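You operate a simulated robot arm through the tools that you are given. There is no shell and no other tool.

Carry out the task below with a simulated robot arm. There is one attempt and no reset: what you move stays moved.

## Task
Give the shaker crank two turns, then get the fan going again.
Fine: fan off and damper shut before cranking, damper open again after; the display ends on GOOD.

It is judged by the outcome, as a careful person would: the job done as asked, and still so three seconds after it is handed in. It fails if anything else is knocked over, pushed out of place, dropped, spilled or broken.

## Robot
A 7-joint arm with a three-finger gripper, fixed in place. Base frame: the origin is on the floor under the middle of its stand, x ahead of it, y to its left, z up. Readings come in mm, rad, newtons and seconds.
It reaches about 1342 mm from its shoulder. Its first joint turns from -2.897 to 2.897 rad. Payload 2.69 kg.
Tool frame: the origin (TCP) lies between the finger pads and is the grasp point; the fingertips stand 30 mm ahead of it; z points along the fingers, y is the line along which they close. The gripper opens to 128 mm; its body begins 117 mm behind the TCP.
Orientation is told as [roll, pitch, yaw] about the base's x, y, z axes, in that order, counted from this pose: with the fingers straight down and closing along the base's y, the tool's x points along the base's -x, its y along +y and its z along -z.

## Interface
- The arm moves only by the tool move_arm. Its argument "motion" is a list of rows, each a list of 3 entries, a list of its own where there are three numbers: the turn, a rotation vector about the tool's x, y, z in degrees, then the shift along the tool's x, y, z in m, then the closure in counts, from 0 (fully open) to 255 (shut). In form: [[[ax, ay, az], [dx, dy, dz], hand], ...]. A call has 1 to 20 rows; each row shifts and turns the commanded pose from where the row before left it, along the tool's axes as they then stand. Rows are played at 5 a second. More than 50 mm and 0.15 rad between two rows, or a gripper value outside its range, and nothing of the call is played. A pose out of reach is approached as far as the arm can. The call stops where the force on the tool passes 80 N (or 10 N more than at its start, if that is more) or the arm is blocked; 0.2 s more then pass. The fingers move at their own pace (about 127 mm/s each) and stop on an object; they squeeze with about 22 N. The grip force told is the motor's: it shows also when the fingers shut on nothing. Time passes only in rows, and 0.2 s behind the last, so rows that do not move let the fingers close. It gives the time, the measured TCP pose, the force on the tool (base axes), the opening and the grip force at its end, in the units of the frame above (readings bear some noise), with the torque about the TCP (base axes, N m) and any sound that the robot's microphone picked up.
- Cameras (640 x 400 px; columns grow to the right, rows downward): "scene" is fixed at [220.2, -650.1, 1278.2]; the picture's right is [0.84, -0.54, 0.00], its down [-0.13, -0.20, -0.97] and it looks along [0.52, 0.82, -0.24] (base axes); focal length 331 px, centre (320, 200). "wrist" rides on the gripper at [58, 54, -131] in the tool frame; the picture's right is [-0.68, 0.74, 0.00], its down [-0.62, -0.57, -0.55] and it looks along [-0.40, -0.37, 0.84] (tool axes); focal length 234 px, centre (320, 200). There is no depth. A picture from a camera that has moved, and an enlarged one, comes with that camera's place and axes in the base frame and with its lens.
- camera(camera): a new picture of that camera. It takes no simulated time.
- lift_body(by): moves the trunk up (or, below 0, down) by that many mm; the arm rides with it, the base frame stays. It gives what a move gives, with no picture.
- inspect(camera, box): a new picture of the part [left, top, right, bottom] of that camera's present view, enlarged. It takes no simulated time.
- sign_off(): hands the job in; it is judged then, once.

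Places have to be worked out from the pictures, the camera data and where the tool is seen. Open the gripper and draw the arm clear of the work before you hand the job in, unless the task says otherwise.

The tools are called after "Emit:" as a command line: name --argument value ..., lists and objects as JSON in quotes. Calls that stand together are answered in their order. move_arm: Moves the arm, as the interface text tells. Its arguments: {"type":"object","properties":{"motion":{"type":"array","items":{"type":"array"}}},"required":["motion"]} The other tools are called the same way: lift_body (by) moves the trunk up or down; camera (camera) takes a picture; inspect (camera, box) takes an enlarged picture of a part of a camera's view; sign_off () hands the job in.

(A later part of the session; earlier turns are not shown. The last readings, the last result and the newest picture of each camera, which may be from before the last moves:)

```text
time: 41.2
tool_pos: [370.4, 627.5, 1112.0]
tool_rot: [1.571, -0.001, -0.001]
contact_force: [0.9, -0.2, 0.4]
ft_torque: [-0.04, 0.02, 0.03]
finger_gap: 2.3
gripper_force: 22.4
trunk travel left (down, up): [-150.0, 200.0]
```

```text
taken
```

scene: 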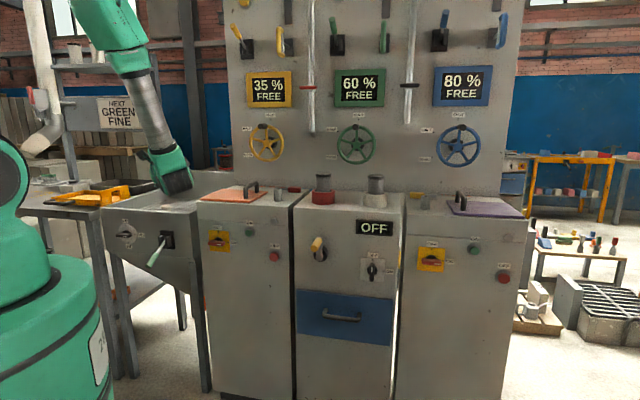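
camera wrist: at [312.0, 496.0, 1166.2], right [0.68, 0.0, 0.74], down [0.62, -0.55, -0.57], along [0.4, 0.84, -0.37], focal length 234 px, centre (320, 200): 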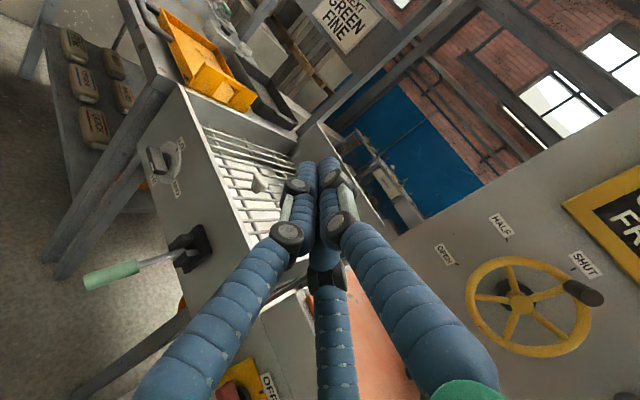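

Emit:
inspect --camera "wrist" --box '[60, 120, 300, 320]'

Emit:
inspect --camera "wrist" --box '[180, 80, 400, 240]'

Emit:
inspect --camera "wrist" --box '[30, 0, 310, 140]'

```text
2.00 times, centred on (180, 220) of wrist
camera zoom: at [312.0, 496.0, 1166.2], right [0.68, 0.0, 0.74], down [0.62, -0.55, -0.57], along [0.4, 0.84, -0.37], focal length 468 px, centre (600, 160)
```

zoom: 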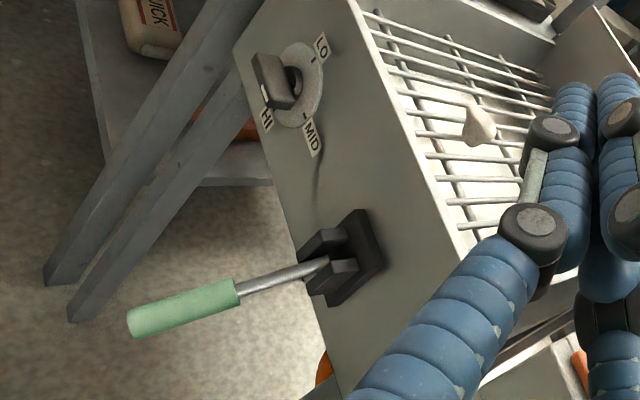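

```text
2.50 times, centred on (290, 160) of wrist
camera zoom: at [312.0, 496.0, 1166.2], right [0.68, 0.0, 0.74], down [0.62, -0.55, -0.57], along [0.4, 0.84, -0.37], focal length 585 px, centre (395, 300)
```

zoom: 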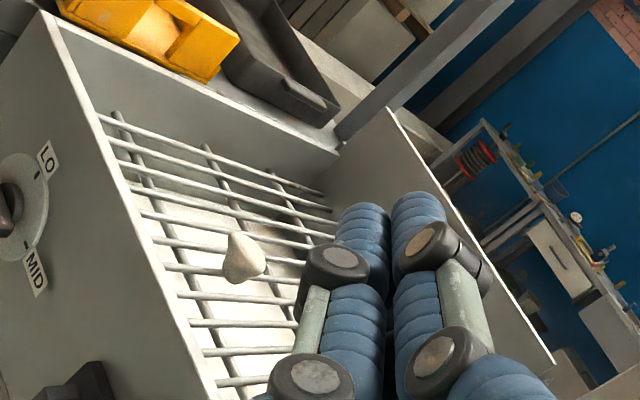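

```text
2.29 times, centred on (170, 70) of wrist
camera zoom: at [312.0, 496.0, 1166.2], right [0.68, 0.0, 0.74], down [0.62, -0.55, -0.57], along [0.4, 0.84, -0.37], focal length 535 px, centre (663, 497)
```

zoom: 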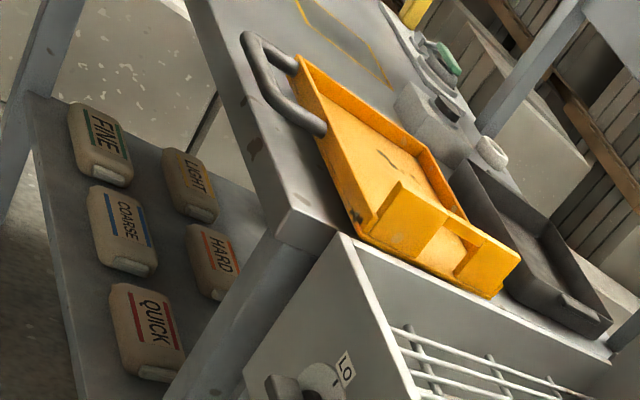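

The tip station has a grate, a speed dial and one lever, but no duct. I'll check the area right of the purple-lid mill in the scene image, and the bar handles once more, before deciding.

Emit:
inspect --camera "scene" --box '[500, 170, 570, 290]'

Emit:
inspect --camera "scene" --box '[400, 75, 420, 100]'

Emit:
inspect --camera "scene" --box '[298, 75, 318, 100]'

Emit:
inspect --camera "scene" --box '[295, 285, 405, 350]'

Emit:
inspect --camera "scene" --box '[300, 165, 345, 210]'

```text
3.33 times, centred on (535, 230) of scene
camera zoom: at [220.2, -650.1, 1278.2], right [0.84, -0.54, 0.0], down [-0.13, -0.2, -0.97], along [0.52, 0.82, -0.24], focal length 1105 px, centre (-397, 100)
```

zoom: 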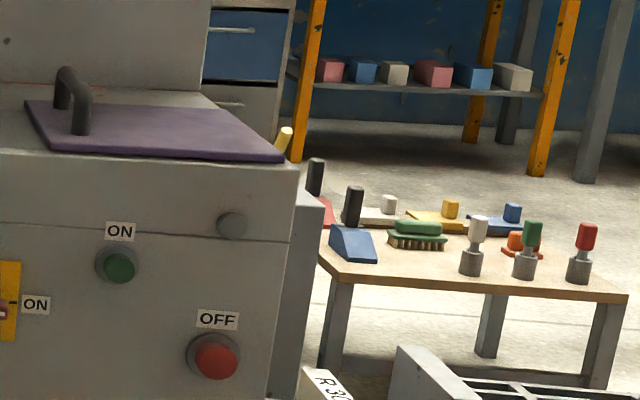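

```text
16.00 times, centred on (410, 88) of scene
camera zoom: at [220.2, -650.1, 1278.2], right [0.84, -0.54, 0.0], down [-0.13, -0.2, -0.97], along [0.52, 0.82, -0.24], focal length 5302 px, centre (-1120, 2000)
```

zoom: 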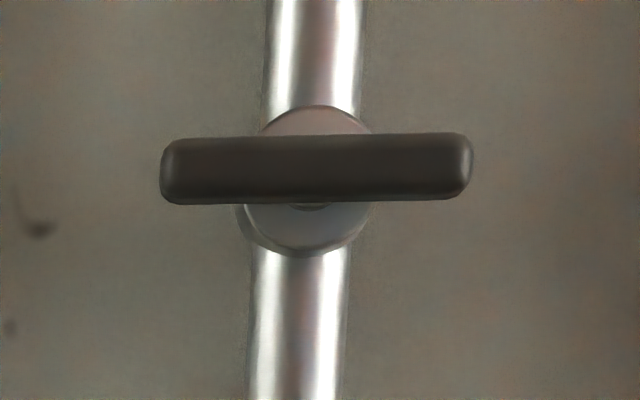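

```text
16.00 times, centred on (308, 88) of scene
camera zoom: at [220.2, -650.1, 1278.2], right [0.84, -0.54, 0.0], down [-0.13, -0.2, -0.97], along [0.52, 0.82, -0.24], focal length 5302 px, centre (512, 2000)
```

zoom: 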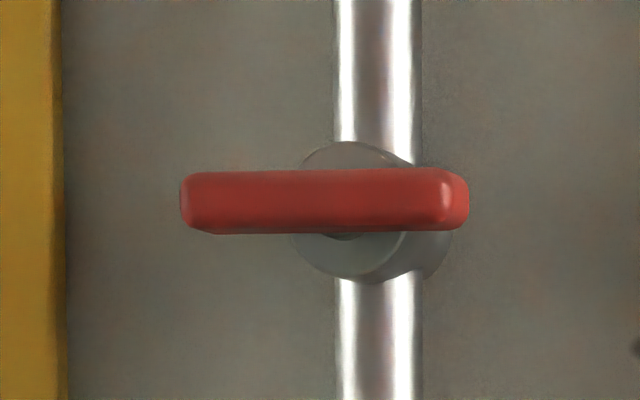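

```text
5.82 times, centred on (350, 318) of scene
camera zoom: at [220.2, -650.1, 1278.2], right [0.84, -0.54, 0.0], down [-0.13, -0.2, -0.97], along [0.52, 0.82, -0.24], focal length 1928 px, centre (146, -484)
```

zoom: 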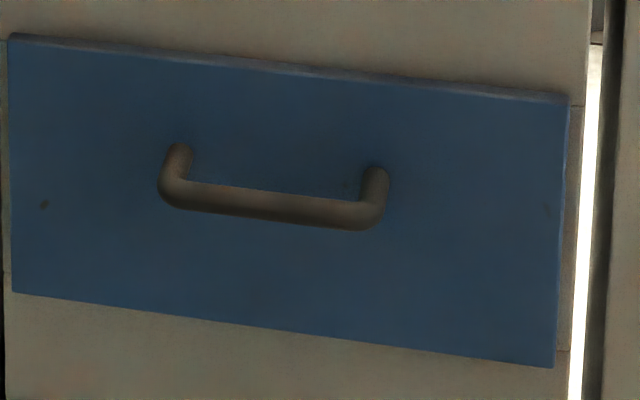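

```text
8.89 times, centred on (322, 188) of scene
camera zoom: at [220.2, -650.1, 1278.2], right [0.84, -0.54, 0.0], down [-0.13, -0.2, -0.97], along [0.52, 0.82, -0.24], focal length 2946 px, centre (298, 311)
```

zoom: 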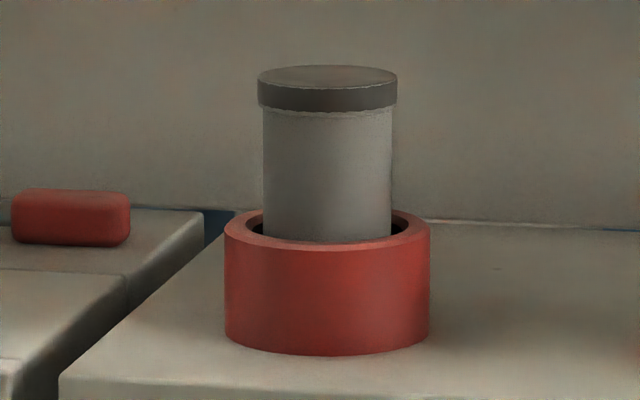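

Beside the purple mill's right end I can see a grey vertical box and a small yellow grip sticking up. That could be a duct with a damper lever. I'll travel back to the right, past the centre, to look at it with the wrist camera.

Emit:
move_arm --motion '[[[0, 0, 0], [-0.025, 0.012, -0.036], 255], [[0, 0, 0], [-0.025, 0.012, -0.036], 255], [[0, 0, 0], [-0.025, 0.012, -0.036], 255], [[0, 0, 0], [-0.025, 0.012, -0.036], 255], [[0, 0, 0], [-0.025, 0.012, -0.036], 255], [[0, 0, 0], [-0.025, 0.012, -0.036], 255], [[0, 0, 0], [-0.025, 0.012, -0.036], 255], [[0, 0, 0], [-0.025, 0.012, -0.036], 255], [[0, -7.5, 0], [-0.032, 0, -0.032], 255], [[0, -7.5, 0], [-0.036, 0, -0.027], 255], [[0, -7.5, 0], [-0.039, 0, -0.022], 255], [[0, -7.5, 0], [-0.041, 0, -0.017], 255], [[0, -7.5, 0], [-0.043, 0, -0.011], 255], [[0, -7.5, 0], [-0.044, 0, -0.006], 255], [[0, 0, 0], [-0.045, 0, 0], 255], [[0, 0, 0], [-0.045, 0, 0], 255], [[0, 0, 0], [-0.045, 0, 0], 255], [[0, 0, 0], [-0.045, 0, 0], 255], [[0, 0, 0], [-0.045, 0, 0], 255], [[0, 0, 0], [-0.045, 0, 0], 255]]'

Emit:
camera --camera "wrist"

Emit:
camera --camera "scene"

```text
time: 45.4
tool_pos: [949.1, -44.8, 1204.9]
tool_rot: [1.572, 0.002, -0.784]
contact_force: [0.4, -1.0, -0.9]
ft_torque: [0.01, -0.04, 0.0]
finger_gap: 2.4
gripper_force: 21.3
trunk travel left (down, up): [-150.0, 200.0]
```

```text
taken
camera wrist: at [814.4, -95.0, 1258.2], right [0.48, -0.48, 0.74], down [0.05, -0.82, -0.57], along [0.88, 0.31, -0.37], focal length 234 px, centre (320, 200)
```

wrist: 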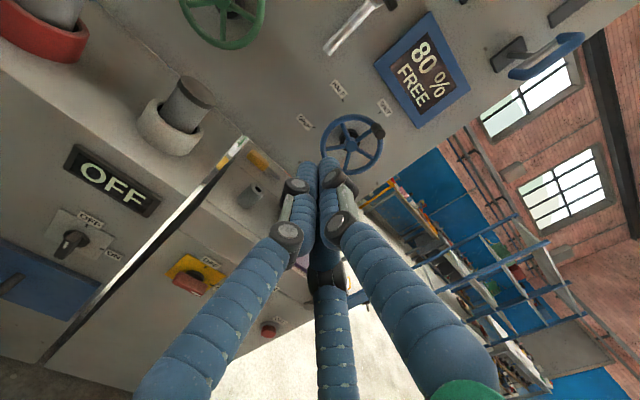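

```text
taken
```

scene: 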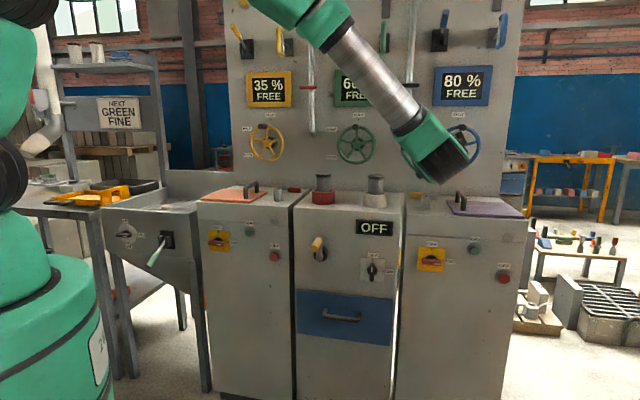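

I'll continue right another 270 mm so the wrist camera can look past the end of the purple mill.

Emit:
move_arm --motion '[[[0, 0, 0], [-0.045, 0, 0], 255], [[0, 0, 0], [-0.045, 0, 0], 255], [[0, 0, 0], [-0.045, 0, 0], 255], [[0, 0, 0], [-0.045, 0, 0], 255], [[0, 0, 0], [-0.045, 0, 0], 255], [[0, 0, 0], [-0.045, 0, 0], 255]]'

Emit:
camera --camera "wrist"

Emit:
camera --camera "scene"

```text
time: 46.8
tool_pos: [1137.4, -233.6, 1204.6]
tool_rot: [1.569, 0.002, -0.786]
contact_force: [-1.0, 0.5, -0.8]
ft_torque: [0.05, -0.05, -0.03]
finger_gap: 2.2
gripper_force: 21.7
trunk travel left (down, up): [-150.0, 200.0]
```

```text
taken
camera wrist: at [1003.5, -285.5, 1258.3], right [0.48, -0.48, 0.74], down [0.05, -0.82, -0.57], along [0.88, 0.31, -0.37], focal length 234 px, centre (320, 200)
```

wrist: 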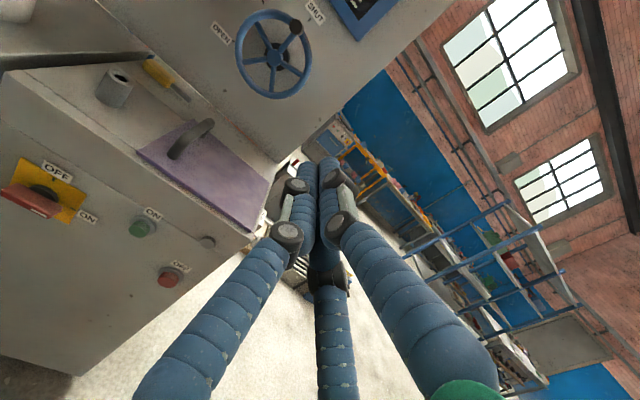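

```text
taken
```

scene: 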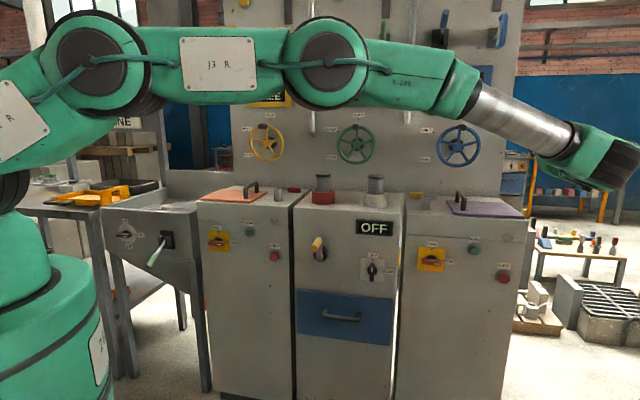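

Emit:
inspect --camera "wrist" --box '[200, 100, 340, 320]'

Emit:
inspect --camera "wrist" --box '[240, 130, 330, 210]'

Emit:
inspect --camera "wrist" --box '[230, 200, 320, 310]'

```text
1.82 times, centred on (270, 210) of wrist
camera zoom: at [1003.5, -285.5, 1258.3], right [0.48, -0.48, 0.74], down [0.05, -0.82, -0.57], along [0.88, 0.31, -0.37], focal length 426 px, centre (411, 182)
```

zoom: 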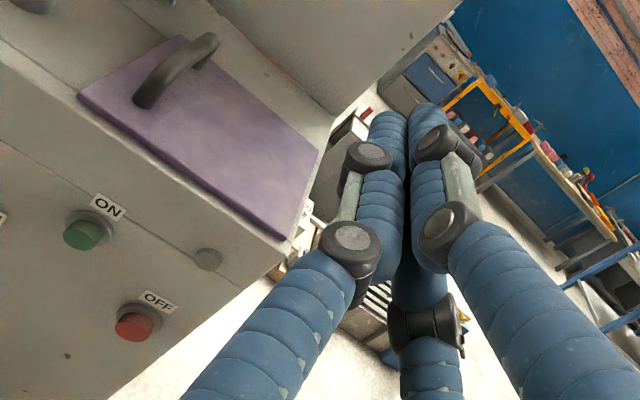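

```text
5.00 times, centred on (285, 170) of wrist
camera zoom: at [1003.5, -285.5, 1258.3], right [0.48, -0.48, 0.74], down [0.05, -0.82, -0.57], along [0.88, 0.31, -0.37], focal length 1171 px, centre (495, 350)
```

zoom: 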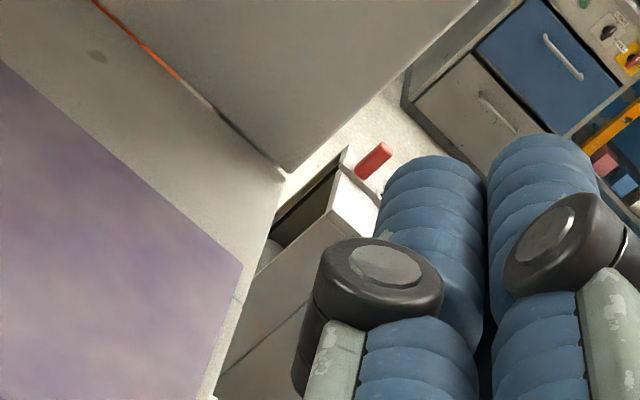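

```text
3.64 times, centred on (275, 255) of wrist
camera zoom: at [1003.5, -285.5, 1258.3], right [0.48, -0.48, 0.74], down [0.05, -0.82, -0.57], along [0.88, 0.31, -0.37], focal length 852 px, centre (484, 0)
```

zoom: 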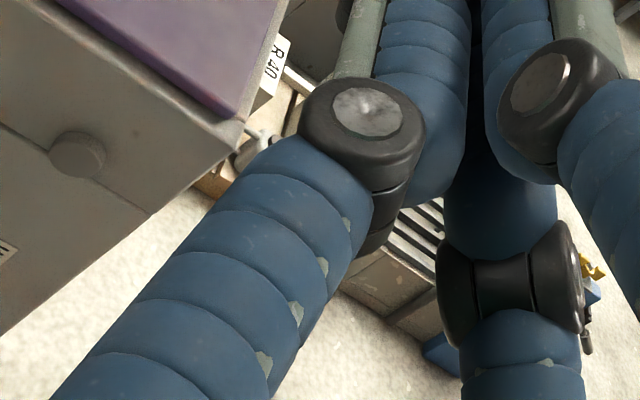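

A grey open-topped bin with a red grip is partly hidden by the fingers. I'll open the hand and yaw left so the gap at the mill's right end is clear in view.

Emit:
move_arm --motion '[[[0, 7.5, 0], [0, 0, 0], 0], [[0, 7.5, 0], [0, 0, 0], 0], [[0, 7.5, 0], [0, 0, 0], 0], [[0, 0, 0], [-0.04, 0, 0], 0], [[0, 0, 0], [-0.04, 0, 0], 0]]'

Emit:
camera --camera "wrist"

Emit:
inspect --camera "wrist" --box '[220, 60, 420, 260]'

```text
time: 48.0
tool_pos: [1110.1, -220.0, 1211.4]
tool_rot: [1.572, 0.002, -0.457]
contact_force: [0.3, -0.4, -1.3]
ft_torque: [0.16, -0.07, 0.06]
finger_gap: 128.1
gripper_force: 0.0
out of reach, approached as far as the arm can: row 2, 3, 4, 5
trunk travel left (down, up): [-150.0, 200.0]
```

```text
taken
camera wrist: at [1000.7, -310.7, 1265.3], right [0.61, -0.3, 0.74], down [0.31, -0.76, -0.57], along [0.73, 0.57, -0.37], focal length 234 px, centre (320, 200)
```

wrist: 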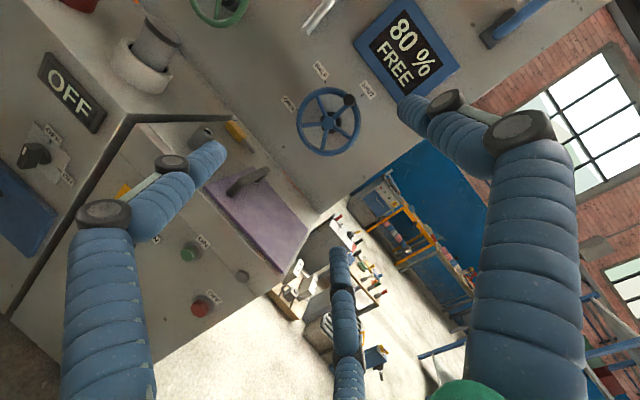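

```text
2.00 times, centred on (320, 160) of wrist
camera zoom: at [1000.7, -310.7, 1265.3], right [0.61, -0.3, 0.74], down [0.31, -0.76, -0.57], along [0.73, 0.57, -0.37], focal length 468 px, centre (320, 280)
```

zoom: 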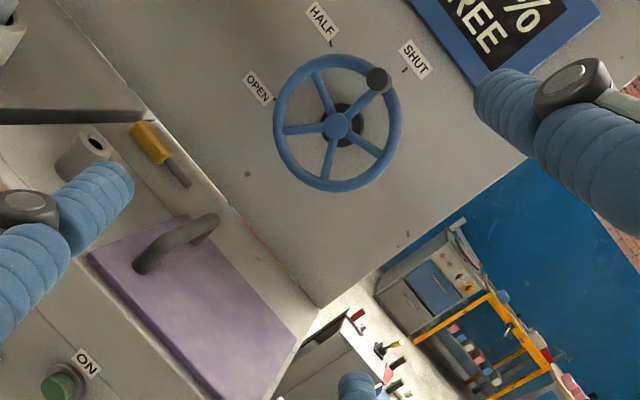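

That bin belongs to a far-away bench, so nothing relevant is at the right end. The strongest damper candidate is the single unlabelled lever on the tipping station. It is the only lever lowered while the three hopper levers are raised, so it may be standing open. I'll travel back left facing it.

Emit:
move_arm --motion '[[[0, 0, 0], [0.0454, 0, 0.0156], 255], [[0, 0, 0], [0.0454, 0, 0.0156], 255], [[0, 0, 0], [0.0454, 0, 0.0156], 255], [[0, 0, 0], [0.0454, 0, 0.0156], 255], [[0, 0, 0], [0.0454, 0, 0.0156], 255], [[0, 0, 0], [0.0454, 0, 0.0156], 255], [[0, 0, 0], [0.0454, 0, 0.0156], 255], [[0, 0, 0], [0.0454, 0, 0.0156], 255], [[0, 0, 0], [0.0454, 0, 0.0156], 255], [[0, 6.5, 0], [0.0433, 0, 0.0207], 255], [[0, 6.5, 0], [0.0407, 0, 0.0254], 255], [[0, 6.5, 0], [0.0376, 0, 0.0299], 255], [[0, 6.7, 0], [0.0339, 0, 0.0339], 255], [[0, 0, 0], [0.0339, 0, 0.0339], 255], [[0, 0, 0], [0.0339, 0, 0.0339], 255], [[0, 0, 0], [0.0339, 0, 0.0339], 255], [[0, 0, 0], [0.0339, 0, 0.0339], 255], [[0, 0, 0], [0.0339, 0, 0.0339], 255], [[0, 0, 0], [0.0339, 0, 0.0339], 255]]'

Emit:
camera --camera "wrist"

Emit:
camera --camera "scene"

```text
time: 52.0
tool_pos: [490.9, 442.0, 1212.9]
tool_rot: [1.571, 0.001, -0.003]
contact_force: [0.8, 0.3, 0.3]
ft_torque: [-0.01, 0.0, 0.03]
finger_gap: 2.1
gripper_force: 21.9
trunk travel left (down, up): [-150.0, 200.0]
```

```text
taken
camera wrist: at [433.1, 310.9, 1266.3], right [0.68, 0.0, 0.74], down [0.61, -0.55, -0.57], along [0.41, 0.84, -0.37], focal length 234 px, centre (320, 200)
```

wrist: 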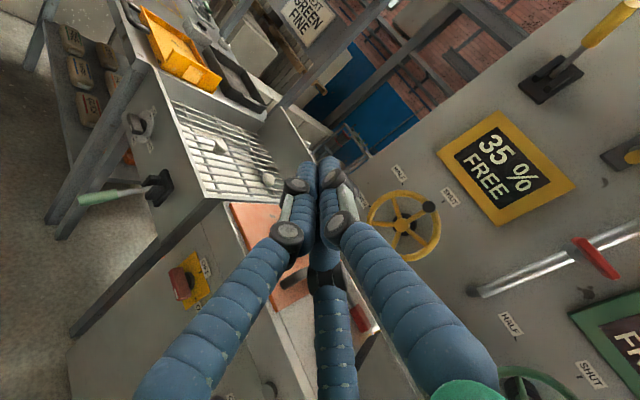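

```text
taken
```

scene: 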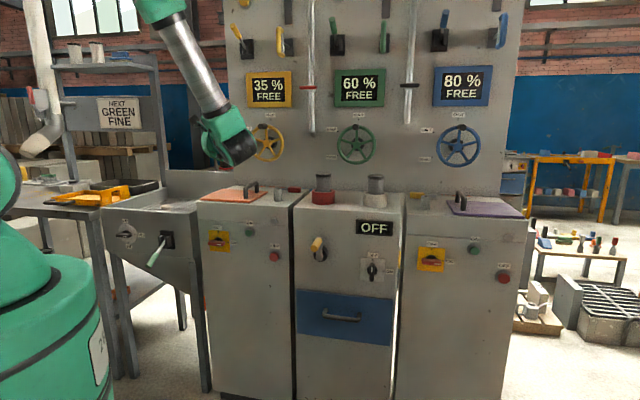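

I have another view of the lever from here. I'll enlarge it to triangulate its pivot and grip precisely.

Emit:
inspect --camera "wrist" --box '[60, 80, 240, 240]'

Emit:
inspect --camera "wrist" --box '[440, 200, 640, 340]'

```text
2.50 times, centred on (150, 160) of wrist
camera zoom: at [433.1, 310.9, 1266.3], right [0.68, 0.0, 0.74], down [0.61, -0.55, -0.57], along [0.41, 0.84, -0.37], focal length 585 px, centre (745, 300)
```

zoom: 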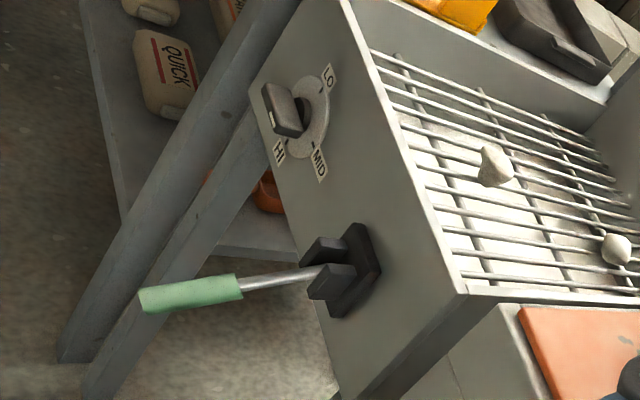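

```text
2.86 times, centred on (540, 270) of wrist
camera zoom: at [433.1, 310.9, 1266.3], right [0.68, 0.0, 0.74], down [0.61, -0.55, -0.57], along [0.41, 0.84, -0.37], focal length 669 px, centre (-309, 0)
```

zoom: 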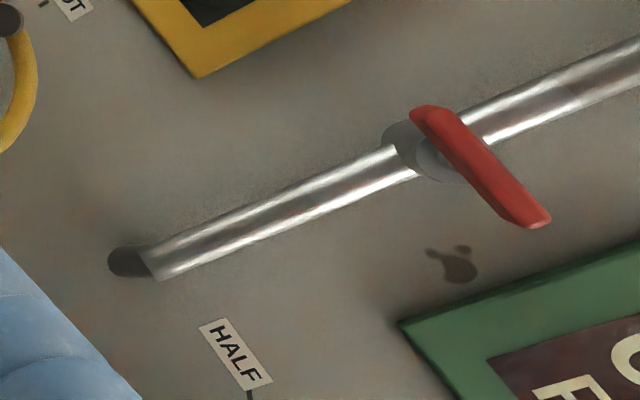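

The lever runs from its slot at about (368, 788, 783) down and out to its grip end at (293, 723, 713). I'll come down in front of it with closed fingers, below the grip's height and still clear of it.

Emit:
move_arm --motion '[[[0, 0, 0], [0.0366, 0, 0.022], 255], [[0, 0, 0], [0.0366, 0, 0.022], 255], [[0, 0, 0], [0.0366, 0, 0.022], 255], [[0, 0, 0], [0.0366, 0, 0.022], 255], [[0, 0, 0], [0.0366, 0, 0.022], 255], [[0, 0, 0], [0, -0.045, 0], 255], [[0, 0, 0], [0, -0.045, 0], 255], [[0, 0, 0], [0, -0.045, 0], 255], [[0, 0, 0], [0, -0.045, 0], 255], [[0, 0, 0], [0, -0.045, 0], 255], [[0, 0, 0], [0, -0.045, 0], 255], [[0, 0, 0], [0, -0.045, 0], 255], [[0, 0, 0], [0, -0.045, 0], 255], [[0, 0, 0], [0, -0.045, 0], 255], [[0, 0, 0], [0, -0.045, 0], 255], [[0, 0, 0], [0, -0.045, 0], 255], [[0, 0, 0], [0, -0.045, 0], 255]]'

Emit:
camera --camera "wrist"

Emit:
camera --camera "scene"

```text
time: 55.6
tool_pos: [302.1, 553.9, 674.2]
tool_rot: [1.57, -0.001, 0.0]
contact_force: [0.1, -0.4, -0.4]
ft_torque: [-0.03, -0.02, 0.05]
finger_gap: 2.0
gripper_force: 22.0
trunk travel left (down, up): [-150.0, 200.0]
```

```text
taken
camera wrist: at [243.4, 422.8, 728.5], right [0.68, 0.0, 0.74], down [0.62, -0.55, -0.57], along [0.41, 0.84, -0.37], focal length 234 px, centre (320, 200)
```

wrist: 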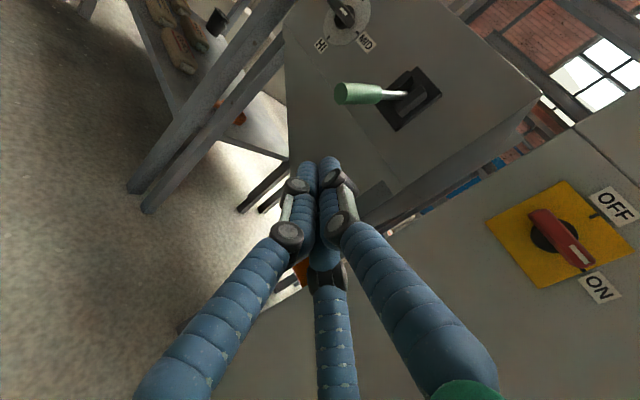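

```text
taken
```

scene: 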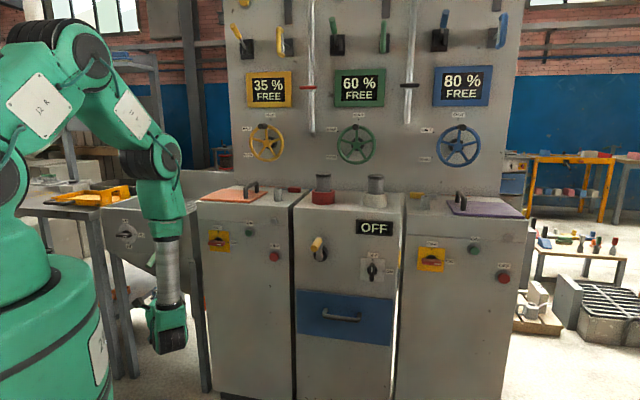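

The lever and grip are in clear view. I'll enlarge them before touching anything.

Emit:
inspect --camera "wrist" --box '[280, 0, 480, 220]'

Emit:
inspect --camera "wrist" --box '[320, 60, 450, 150]'

```text
1.82 times, centred on (380, 110) of wrist
camera zoom: at [243.4, 422.8, 728.5], right [0.68, 0.0, 0.74], down [0.62, -0.55, -0.57], along [0.41, 0.84, -0.37], focal length 426 px, centre (211, 364)
```

zoom: 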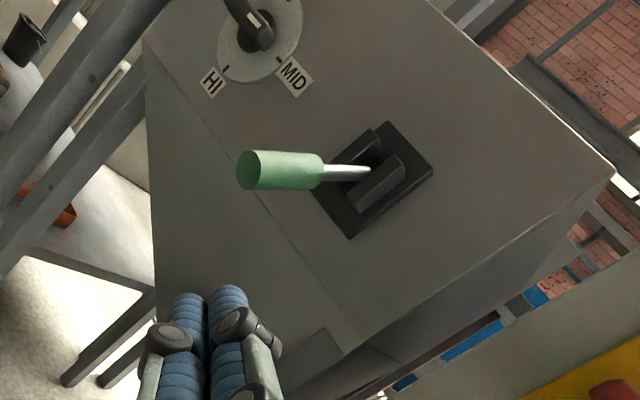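

```text
4.44 times, centred on (385, 105) of wrist
camera zoom: at [243.4, 422.8, 728.5], right [0.68, 0.0, 0.74], down [0.62, -0.55, -0.57], along [0.41, 0.84, -0.37], focal length 1041 px, centre (31, 622)
```

zoom: 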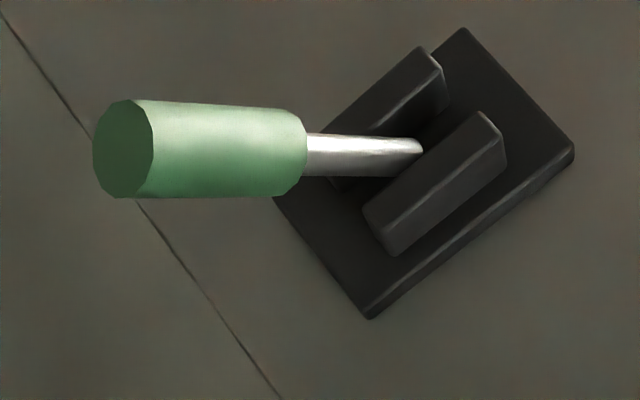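

The lever carries no marking, and moving it tells me nothing by itself. Before touching it I'll check whether the two capped posts on the extractor are plungers, because a gentle press is harmless if they are fixed or merely standing cans. I'll rise and travel back to the centre.

Emit:
move_arm --motion '[[[0, 0, 0], [0, 0.045, -0.01], 255], [[0, 0, 0], [0, 0.045, -0.01], 255], [[0, 0, 0], [0, 0.045, 0], 255], [[0, 0, 0], [0, 0.045, 0], 255], [[0, 0, 0], [0, 0.045, 0], 255], [[0, 0, 0], [0, 0.045, 0], 255], [[0, 0, 0], [0, 0.045, 0], 255], [[0, 0, 0], [0, 0.045, 0], 255], [[0, 0, 0], [0, 0.045, 0], 255], [[0, 0, 0], [0, 0.045, 0], 255], [[0, 0, 0], [0, 0.045, 0], 255], [[0, -7.5, 0], [-0.034, 0, -0.034], 255], [[0, -7.5, 0], [-0.038, 0, -0.029], 255], [[0, -7.5, 0], [-0.041, 0, -0.024], 255], [[0, -7.5, 0], [-0.044, 0, -0.018], 255], [[0, -7.5, 0], [-0.046, 0, -0.012], 255], [[0, -7.5, 0], [-0.047, 0, -0.006], 255], [[0, 0, 0], [-0.048, 0, 0], 255], [[0, 0, 0], [-0.048, 0, 0], 255], [[0, 0, 0], [-0.048, 0, 0], 255]]'

Emit:
camera --camera "scene"

```text
time: 59.8
tool_pos: [606.7, 227.5, 1168.9]
tool_rot: [1.571, 0.001, -0.786]
contact_force: [-0.1, -1.2, -1.2]
ft_torque: [-0.01, 0.01, -0.03]
finger_gap: 2.5
gripper_force: 22.1
trunk travel left (down, up): [-150.0, 200.0]
```

```text
taken
```

scene: 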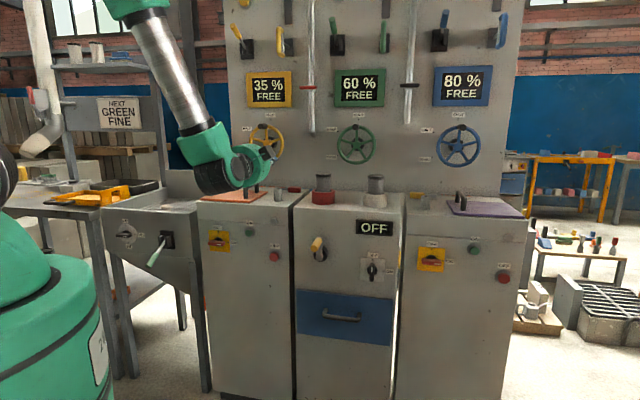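

The red-collared post's top is at depth 930, v≈350, z≈1070, and the white one's at 929, 553, 1070. I'll bring the closed fingers horizontally over the red post, about 20 mm above its cap.

Emit:
move_arm --motion '[[[0, 0, 0], [-0.0103, -0.006, 0.0394], 255], [[0, 0, 0], [-0.0103, -0.006, 0.0394], 255], [[0, 0, 0], [-0.0103, -0.006, 0.0394], 255], [[0, 0, 0], [-0.0103, -0.006, 0.0394], 255], [[0, 0, 0], [-0.0103, -0.006, 0.0394], 255], [[0, 0, 0], [-0.0103, -0.006, 0.0394], 255], [[0, 0, 0], [-0.0103, -0.006, 0.0394], 255], [[0, 0, 0], [-0.0103, -0.006, 0.0394], 255], [[0, 0, 0], [0, 0, 0], 255]]'

Emit:
camera --camera "wrist"

Emit:
inspect --camera "scene" --box '[280, 140, 360, 220]'

```text
time: 61.8
tool_pos: [891.6, 394.7, 1118.7]
tool_rot: [1.569, 0.0, -0.788]
contact_force: [-0.1, 0.1, 0.1]
ft_torque: [0.08, -0.03, -0.02]
finger_gap: 2.3
gripper_force: 22.2
trunk travel left (down, up): [-150.0, 200.0]
```

```text
taken
camera wrist: at [756.9, 344.7, 1172.8], right [0.48, -0.48, 0.74], down [0.05, -0.82, -0.57], along [0.88, 0.3, -0.37], focal length 234 px, centre (320, 200)
```

wrist: 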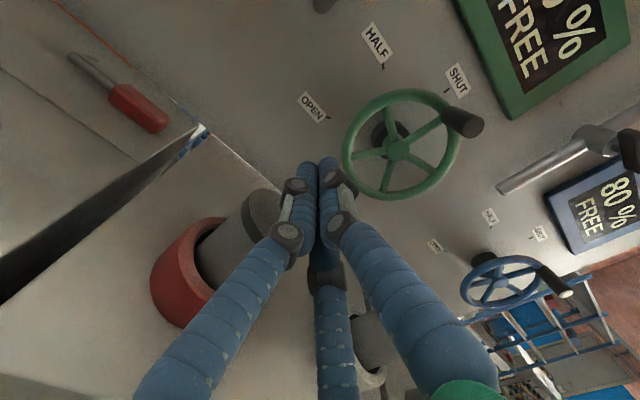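

```text
5.00 times, centred on (320, 180) of scene
camera zoom: at [220.2, -650.1, 1278.2], right [0.84, -0.54, 0.0], down [-0.13, -0.2, -0.97], along [0.52, 0.82, -0.24], focal length 1657 px, centre (320, 300)
```

zoom: 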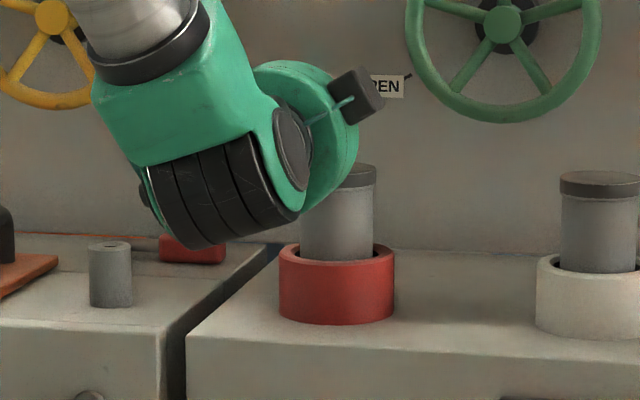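

Now I'll lower in small steps and watch the vertical force.

Emit:
move_arm --motion '[[[0, 0, 0], [0, -0.006, 0], 255], [[0, 0, 0], [0, -0.006, 0], 255], [[0, 0, 0], [0, -0.006, 0], 255]]'

Emit:
move_arm --motion '[[[0, 0, 0], [0, -0.003, 0], 255], [[0, 0, 0], [0, -0.003, 0], 255]]'

Emit:
inspect --camera "wrist" --box '[140, 130, 400, 330]'

```text
time: 62.6
tool_pos: [888.8, 392.9, 1103.4]
tool_rot: [1.571, 0.0, -0.787]
contact_force: [0.6, 0.1, 0.0]
ft_torque: [-0.01, 0.02, 0.01]
finger_gap: 2.2
gripper_force: 22.7
trunk travel left (down, up): [-150.0, 200.0]
```

```text
time: 63.2
tool_pos: [888.7, 392.6, 1095.5]
tool_rot: [1.571, 0.0, -0.787]
contact_force: [-0.4, 0.4, -0.2]
ft_torque: [0.02, -0.02, -0.01]
finger_gap: 2.4
gripper_force: 22.2
trunk travel left (down, up): [-150.0, 200.0]
```

```text
2.00 times, centred on (270, 230) of wrist
camera zoom: at [754.0, 341.7, 1150.0], right [0.48, -0.48, 0.74], down [0.05, -0.82, -0.57], along [0.88, 0.3, -0.37], focal length 468 px, centre (420, 140)
```

zoom: 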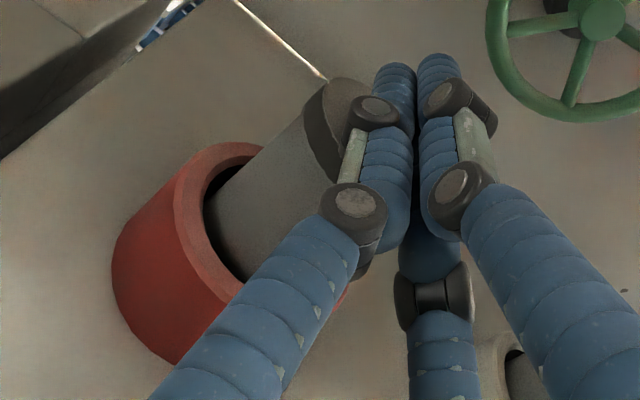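

No contact yet at 1095. I'll continue down gently.

Emit:
move_arm --motion '[[[0, 0, 0], [0, -0.003, 0], 255], [[0, 0, 0], [0, -0.003, 0], 255]]'

Emit:
move_arm --motion '[[[0, 0, 0], [0, -0.003, 0], 255]]'

Emit:
move_arm --motion '[[[0, 0, 0], [0, -0.003, 0], 255]]'

```text
time: 63.8
tool_pos: [887.4, 393.1, 1089.4]
tool_rot: [1.571, 0.0, -0.784]
contact_force: [-0.3, 0.7, -0.4]
ft_torque: [0.02, 0.01, 0.03]
finger_gap: 2.4
gripper_force: 22.0
trunk travel left (down, up): [-150.0, 200.0]
```

```text
time: 64.2
tool_pos: [888.6, 392.2, 1087.5]
tool_rot: [1.57, 0.0, -0.788]
contact_force: [-0.2, -0.3, 0.0]
ft_torque: [-0.01, 0.0, 0.0]
finger_gap: 2.0
gripper_force: 21.9
trunk travel left (down, up): [-150.0, 200.0]
```

```text
time: 64.6
tool_pos: [887.7, 392.8, 1085.2]
tool_rot: [1.573, -0.002, -0.786]
contact_force: [-2.6, -0.6, 6.9]
ft_torque: [-0.12, -0.01, -0.01]
finger_gap: 2.3
gripper_force: 22.2
trunk travel left (down, up): [-150.0, 200.0]
```

Contact at about 7 N with the TCP at z≈1085. I'll press two small steps further to see whether the post yields.

Emit:
move_arm --motion '[[[0, 0, 0], [0, -0.002, 0], 255]]'

Emit:
move_arm --motion '[[[0, 0, 0], [0, -0.002, 0], 255]]'

Emit:
inspect --camera "scene" --box '[290, 160, 360, 215]'

```text
time: 65.0
tool_pos: [889.5, 391.4, 1085.1]
tool_rot: [1.576, -0.001, -0.784]
contact_force: [-4.3, 0.4, 18.5]
ft_torque: [-0.19, 0.1, -0.02]
finger_gap: 2.1
gripper_force: 22.0
trunk travel left (down, up): [-150.0, 200.0]
```

```text
time: 65.4
tool_pos: [889.4, 392.5, 1085.8]
tool_rot: [1.577, -0.004, -0.785]
contact_force: [-2.9, -2.5, 31.6]
ft_torque: [-0.34, 0.13, -0.08]
finger_gap: 2.2
gripper_force: 21.7
trunk travel left (down, up): [-150.0, 200.0]
```

```text
7.27 times, centred on (325, 188) of scene
camera zoom: at [220.2, -650.1, 1278.2], right [0.84, -0.54, 0.0], down [-0.13, -0.2, -0.97], along [0.52, 0.82, -0.24], focal length 2410 px, centre (284, 291)
```

zoom: 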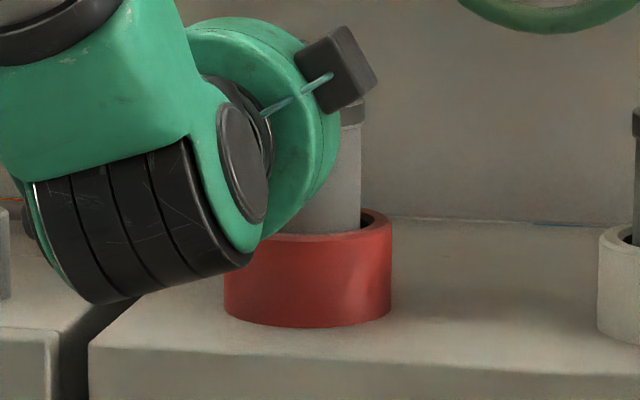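

At over 30 N the post has not moved at all, so it is no plunger and not the damper. That leaves the tip-station lever, which is the one unique control and currently lowered. The cross-wise pipe bars already read as shut. I'll lift off, retract and go back to the lever.

Emit:
move_arm --motion '[[[0, 0, 0], [0, 0.02, 0], 255], [[0, 0, 0], [0, 0.035, 0], 255], [[0, 0, 0], [0, 0.005, -0.045], 255], [[0, 0, 0], [0, 0.005, -0.045], 255], [[0, 0, 0], [0, 0.005, -0.045], 255], [[0, 0, 0], [0, 0.005, -0.045], 255], [[0, 0, 0], [0, 0.005, -0.045], 255], [[0, 0, 0], [0, 0.005, -0.045], 255], [[0, 0, 0], [0, 0.005, -0.045], 255], [[0, 7.5, 0], [0.0475, 0, 0.006], 255], [[0, 7.5, 0], [0.0465, 0, 0.012], 255], [[0, 7.5, 0], [0.0445, 0, 0.018], 255], [[0, 7.5, 0], [0.0415, 0, 0.024], 255], [[0, 7.5, 0], [0.038, 0, 0.029], 255], [[0, 7.5, 0], [0.034, 0, 0.034], 255], [[0, 0, 0], [0.033, 0, 0.033], 255], [[0, 0, 0], [0.033, 0, 0.033], 255], [[0, 0, 0], [0.033, 0, 0.033], 255], [[0, 0, 0], [0.033, 0, 0.033], 255], [[0, 0, 0], [0.033, 0, 0.03], 255]]'

Emit:
camera --camera "scene"

Emit:
inspect --camera "scene" --box '[290, 160, 410, 220]'

```text
time: 69.6
tool_pos: [329.7, 561.5, 1170.3]
tool_rot: [1.571, 0.0, -0.002]
contact_force: [0.5, -0.1, -0.1]
ft_torque: [0.03, -0.03, 0.06]
finger_gap: 2.2
gripper_force: 22.0
trunk travel left (down, up): [-150.0, 200.0]
```

```text
taken
```

scene: 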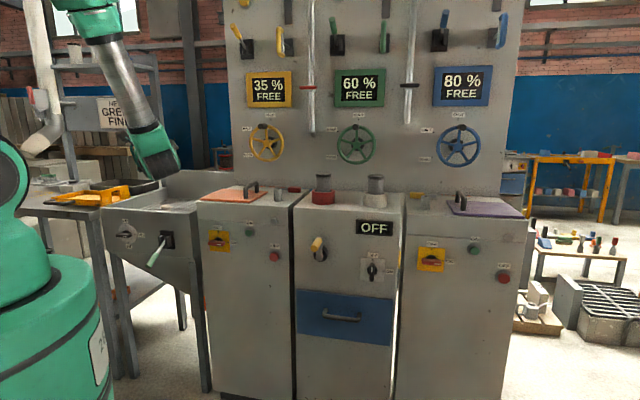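

```text
5.33 times, centred on (350, 190) of scene
camera zoom: at [220.2, -650.1, 1278.2], right [0.84, -0.54, 0.0], down [-0.13, -0.2, -0.97], along [0.52, 0.82, -0.24], focal length 1768 px, centre (160, 253)
```

zoom: 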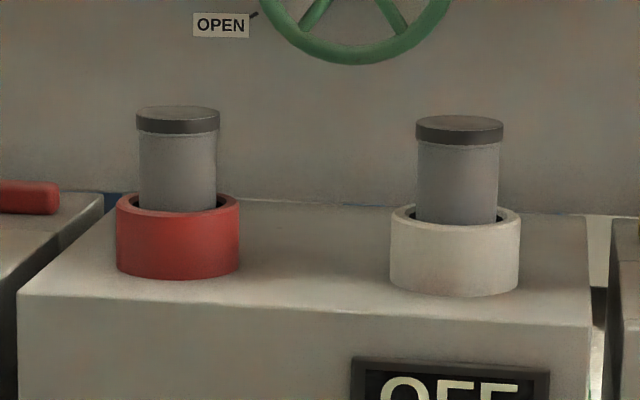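

The posts are unchanged. I'll descend in front of the lever again, then slide the closed fingers under the grip.

Emit:
move_arm --motion '[[[0, 0, 0], [0.022, -0.035, -0.008], 255], [[0, 0, 0], [0, -0.046, 0], 255], [[0, 0, 0], [0, -0.046, 0], 255], [[0, 0, 0], [0, -0.046, 0], 255], [[0, 0, 0], [0, -0.046, 0], 255], [[0, 0, 0], [0, -0.046, 0], 255], [[0, 0, 0], [0, -0.046, 0], 255], [[0, 0, 0], [0, -0.046, 0], 255], [[0, 0, 0], [0, -0.046, 0], 255], [[0, 0, 0], [0, -0.046, 0], 255], [[0, 0, 0], [0, -0.046, 0], 255], [[0, 0, 0], [0, -0.01, 0.03], 255], [[0, 0, 0], [0, 0, 0.045], 255], [[0, 0, 0], [0, 0, 0.045], 255], [[0, 0, 0], [0, 0, 0.045], 255], [[0, 0, 0], [0, 0, 0.01], 255]]'

Emit:
camera --camera "wrist"

Emit:
inspect --camera "scene" --box '[100, 200, 200, 290]'

```text
time: 73.0
tool_pos: [302.2, 726.8, 664.2]
tool_rot: [1.57, 0.0, -0.001]
contact_force: [-0.5, -0.4, -0.9]
ft_torque: [0.03, 0.0, -0.03]
finger_gap: 2.2
gripper_force: 21.6
trunk travel left (down, up): [-150.0, 200.0]
```

```text
taken
camera wrist: at [243.3, 596.3, 718.1], right [0.68, 0.0, 0.74], down [0.61, -0.55, -0.57], along [0.4, 0.84, -0.37], focal length 234 px, centre (320, 200)
```

wrist: 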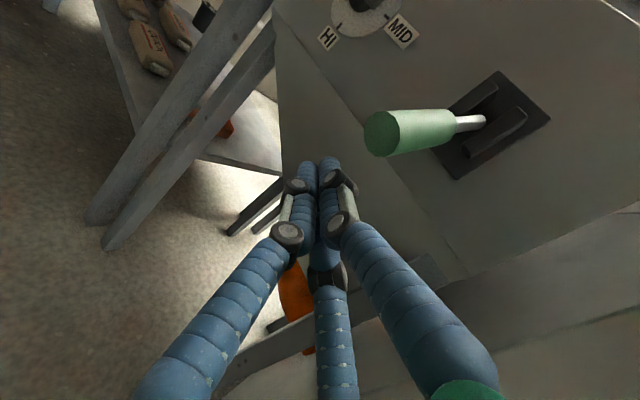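

```text
4.44 times, centred on (150, 245) of scene
camera zoom: at [220.2, -650.1, 1278.2], right [0.84, -0.54, 0.0], down [-0.13, -0.2, -0.97], along [0.52, 0.82, -0.24], focal length 1473 px, centre (1076, 0)
```

zoom: 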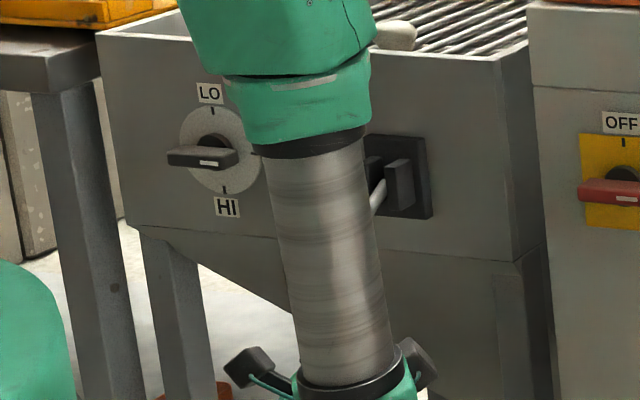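

The fingers are under the grip with no contact. I'll shift 10 mm further along the lever and raise in moderate steps to push it up.

Emit:
move_arm --motion '[[[0, 0, 0], [-0.01, 0.01, 0], 255], [[0, 0, 0], [0, 0.012, 0], 255], [[0, 0, 0], [0, 0.012, 0], 255], [[0, 0, 0], [0, 0.012, 0], 255], [[0, 0, 0], [0, 0.012, 0], 255]]'

Emit:
camera --camera "wrist"

```text
time: 74.2
tool_pos: [313.5, 726.7, 724.1]
tool_rot: [1.57, 0.001, 0.0]
contact_force: [0.3, -0.1, -0.6]
ft_torque: [0.02, 0.01, 0.03]
finger_gap: 2.1
gripper_force: 22.3
trunk travel left (down, up): [-150.0, 200.0]
```

```text
taken
camera wrist: at [254.4, 595.4, 777.6], right [0.68, 0.0, 0.74], down [0.62, -0.55, -0.57], along [0.4, 0.84, -0.37], focal length 234 px, centre (320, 200)
```

wrist: 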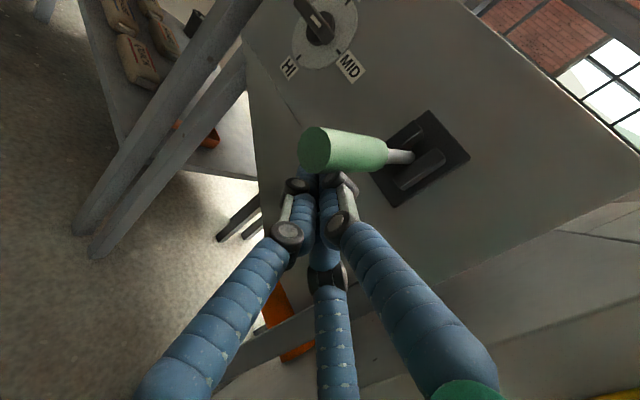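

The fingers are right under the grip and the force is still near zero. I'll continue to raise.

Emit:
move_arm --motion '[[[0, 0, 0], [0, 0.012, 0], 255], [[0, 0, 0], [0, 0.012, 0], 255], [[0, 0, 0], [0, 0.012, 0], 255]]'

Emit:
inspect --camera "wrist" --box '[220, 60, 480, 240]'

Emit:
inspect --camera "scene" --box '[100, 200, 200, 290]'

```text
time: 75.0
tool_pos: [315.0, 727.7, 757.6]
tool_rot: [1.571, -0.001, -0.001]
contact_force: [-1.0, -0.3, -0.3]
ft_torque: [0.08, -0.01, -0.01]
finger_gap: 2.1
gripper_force: 22.6
trunk travel left (down, up): [-150.0, 200.0]
```

```text
2.22 times, centred on (350, 150) of wrist
camera zoom: at [256.4, 596.1, 811.9], right [0.68, 0.0, 0.74], down [0.62, -0.55, -0.57], along [0.4, 0.84, -0.37], focal length 520 px, centre (253, 311)
```

zoom: 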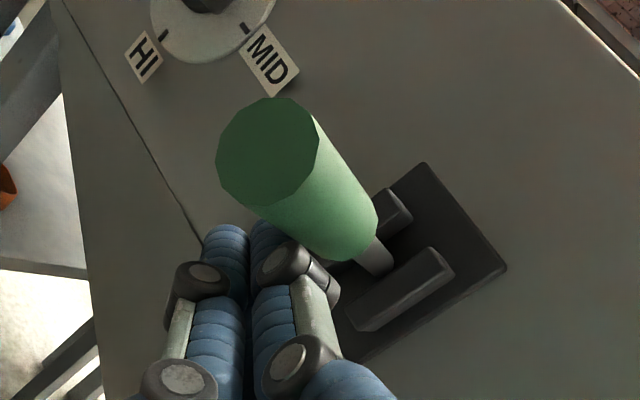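

```text
4.44 times, centred on (150, 245) of scene
camera zoom: at [220.2, -650.1, 1278.2], right [0.84, -0.54, 0.0], down [-0.13, -0.2, -0.97], along [0.52, 0.82, -0.24], focal length 1473 px, centre (1076, 0)
```

zoom: 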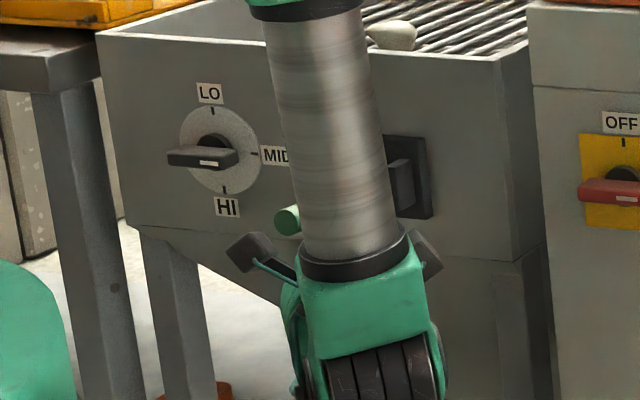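

The lever moves up freely. I'll continue until it reaches its upper stop.

Emit:
move_arm --motion '[[[0, 0, 0], [0, 0.012, 0], 255], [[0, 0, 0], [0, 0.012, 0], 255], [[0, 0, 0], [0, 0.012, 0], 255], [[0, 0, 0], [0, 0.012, 0], 255]]'

Emit:
inspect --camera "wrist" --box '[220, 60, 480, 240]'

Emit:
camera --camera "scene"

```text
time: 76.0
tool_pos: [307.7, 725.0, 799.9]
tool_rot: [1.558, 0.005, 0.003]
contact_force: [-19.0, -0.1, -35.1]
ft_torque: [-1.02, -0.15, 0.02]
finger_gap: 2.0
gripper_force: 22.0
trunk travel left (down, up): [-150.0, 200.0]
```

```text
2.22 times, centred on (350, 150) of wrist
camera zoom: at [251.0, 594.2, 855.1], right [0.68, 0.01, 0.73], down [0.61, -0.55, -0.56], along [0.4, 0.83, -0.38], focal length 520 px, centre (253, 311)
```

zoom: 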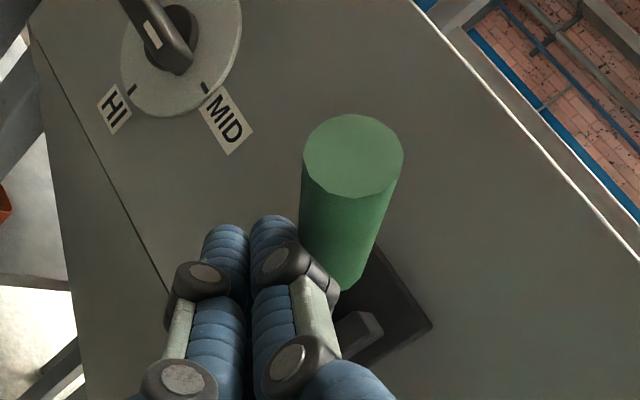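

```text
taken
```

scene: 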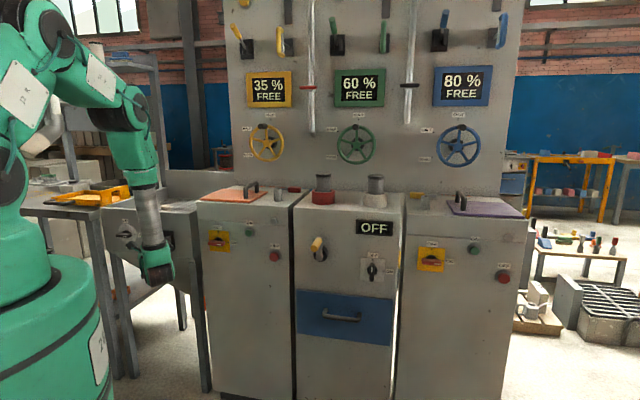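

The force rose to about 35 N: the lever is at its upper stop. I'll back off downwards and away, then check that it stays up.

Emit:
move_arm --motion '[[[0, 0, 0], [0, -0.012, 0], 255], [[0, 0, 0], [0.004, -0.012, 0], 255], [[0, 0, 0], [0.004, -0.012, -0.01], 255], [[0, 0, 0], [0, -0.012, -0.04], 255], [[0, 0, 0], [0, 0, -0.045], 255], [[0, 0, 0], [0, 0, -0.045], 255], [[0, 0, 0], [0, 0, -0.03], 255]]'

Emit:
camera --camera "wrist"

Emit:
camera --camera "scene"

```text
time: 77.6
tool_pos: [305.2, 554.1, 759.9]
tool_rot: [1.571, 0.0, 0.001]
contact_force: [-0.3, 0.2, 0.8]
ft_torque: [0.03, 0.02, -0.02]
finger_gap: 2.1
gripper_force: 22.2
trunk travel left (down, up): [-150.0, 200.0]
```

```text
taken
camera wrist: at [246.0, 423.5, 814.4], right [0.68, 0.0, 0.74], down [0.62, -0.55, -0.57], along [0.4, 0.84, -0.37], focal length 234 px, centre (320, 200)
```

wrist: 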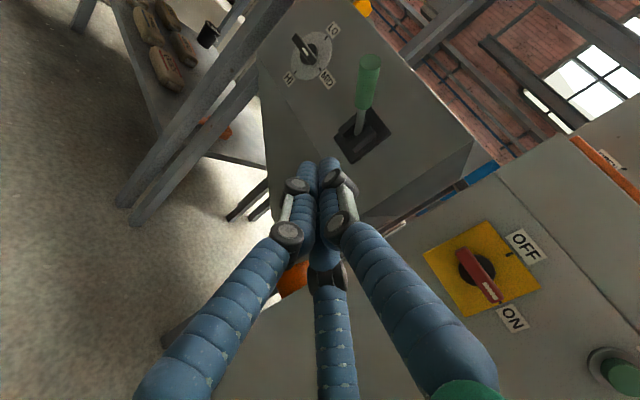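

```text
taken
```

scene: 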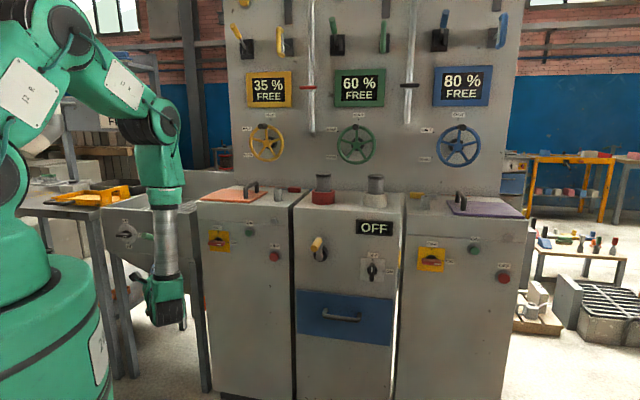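

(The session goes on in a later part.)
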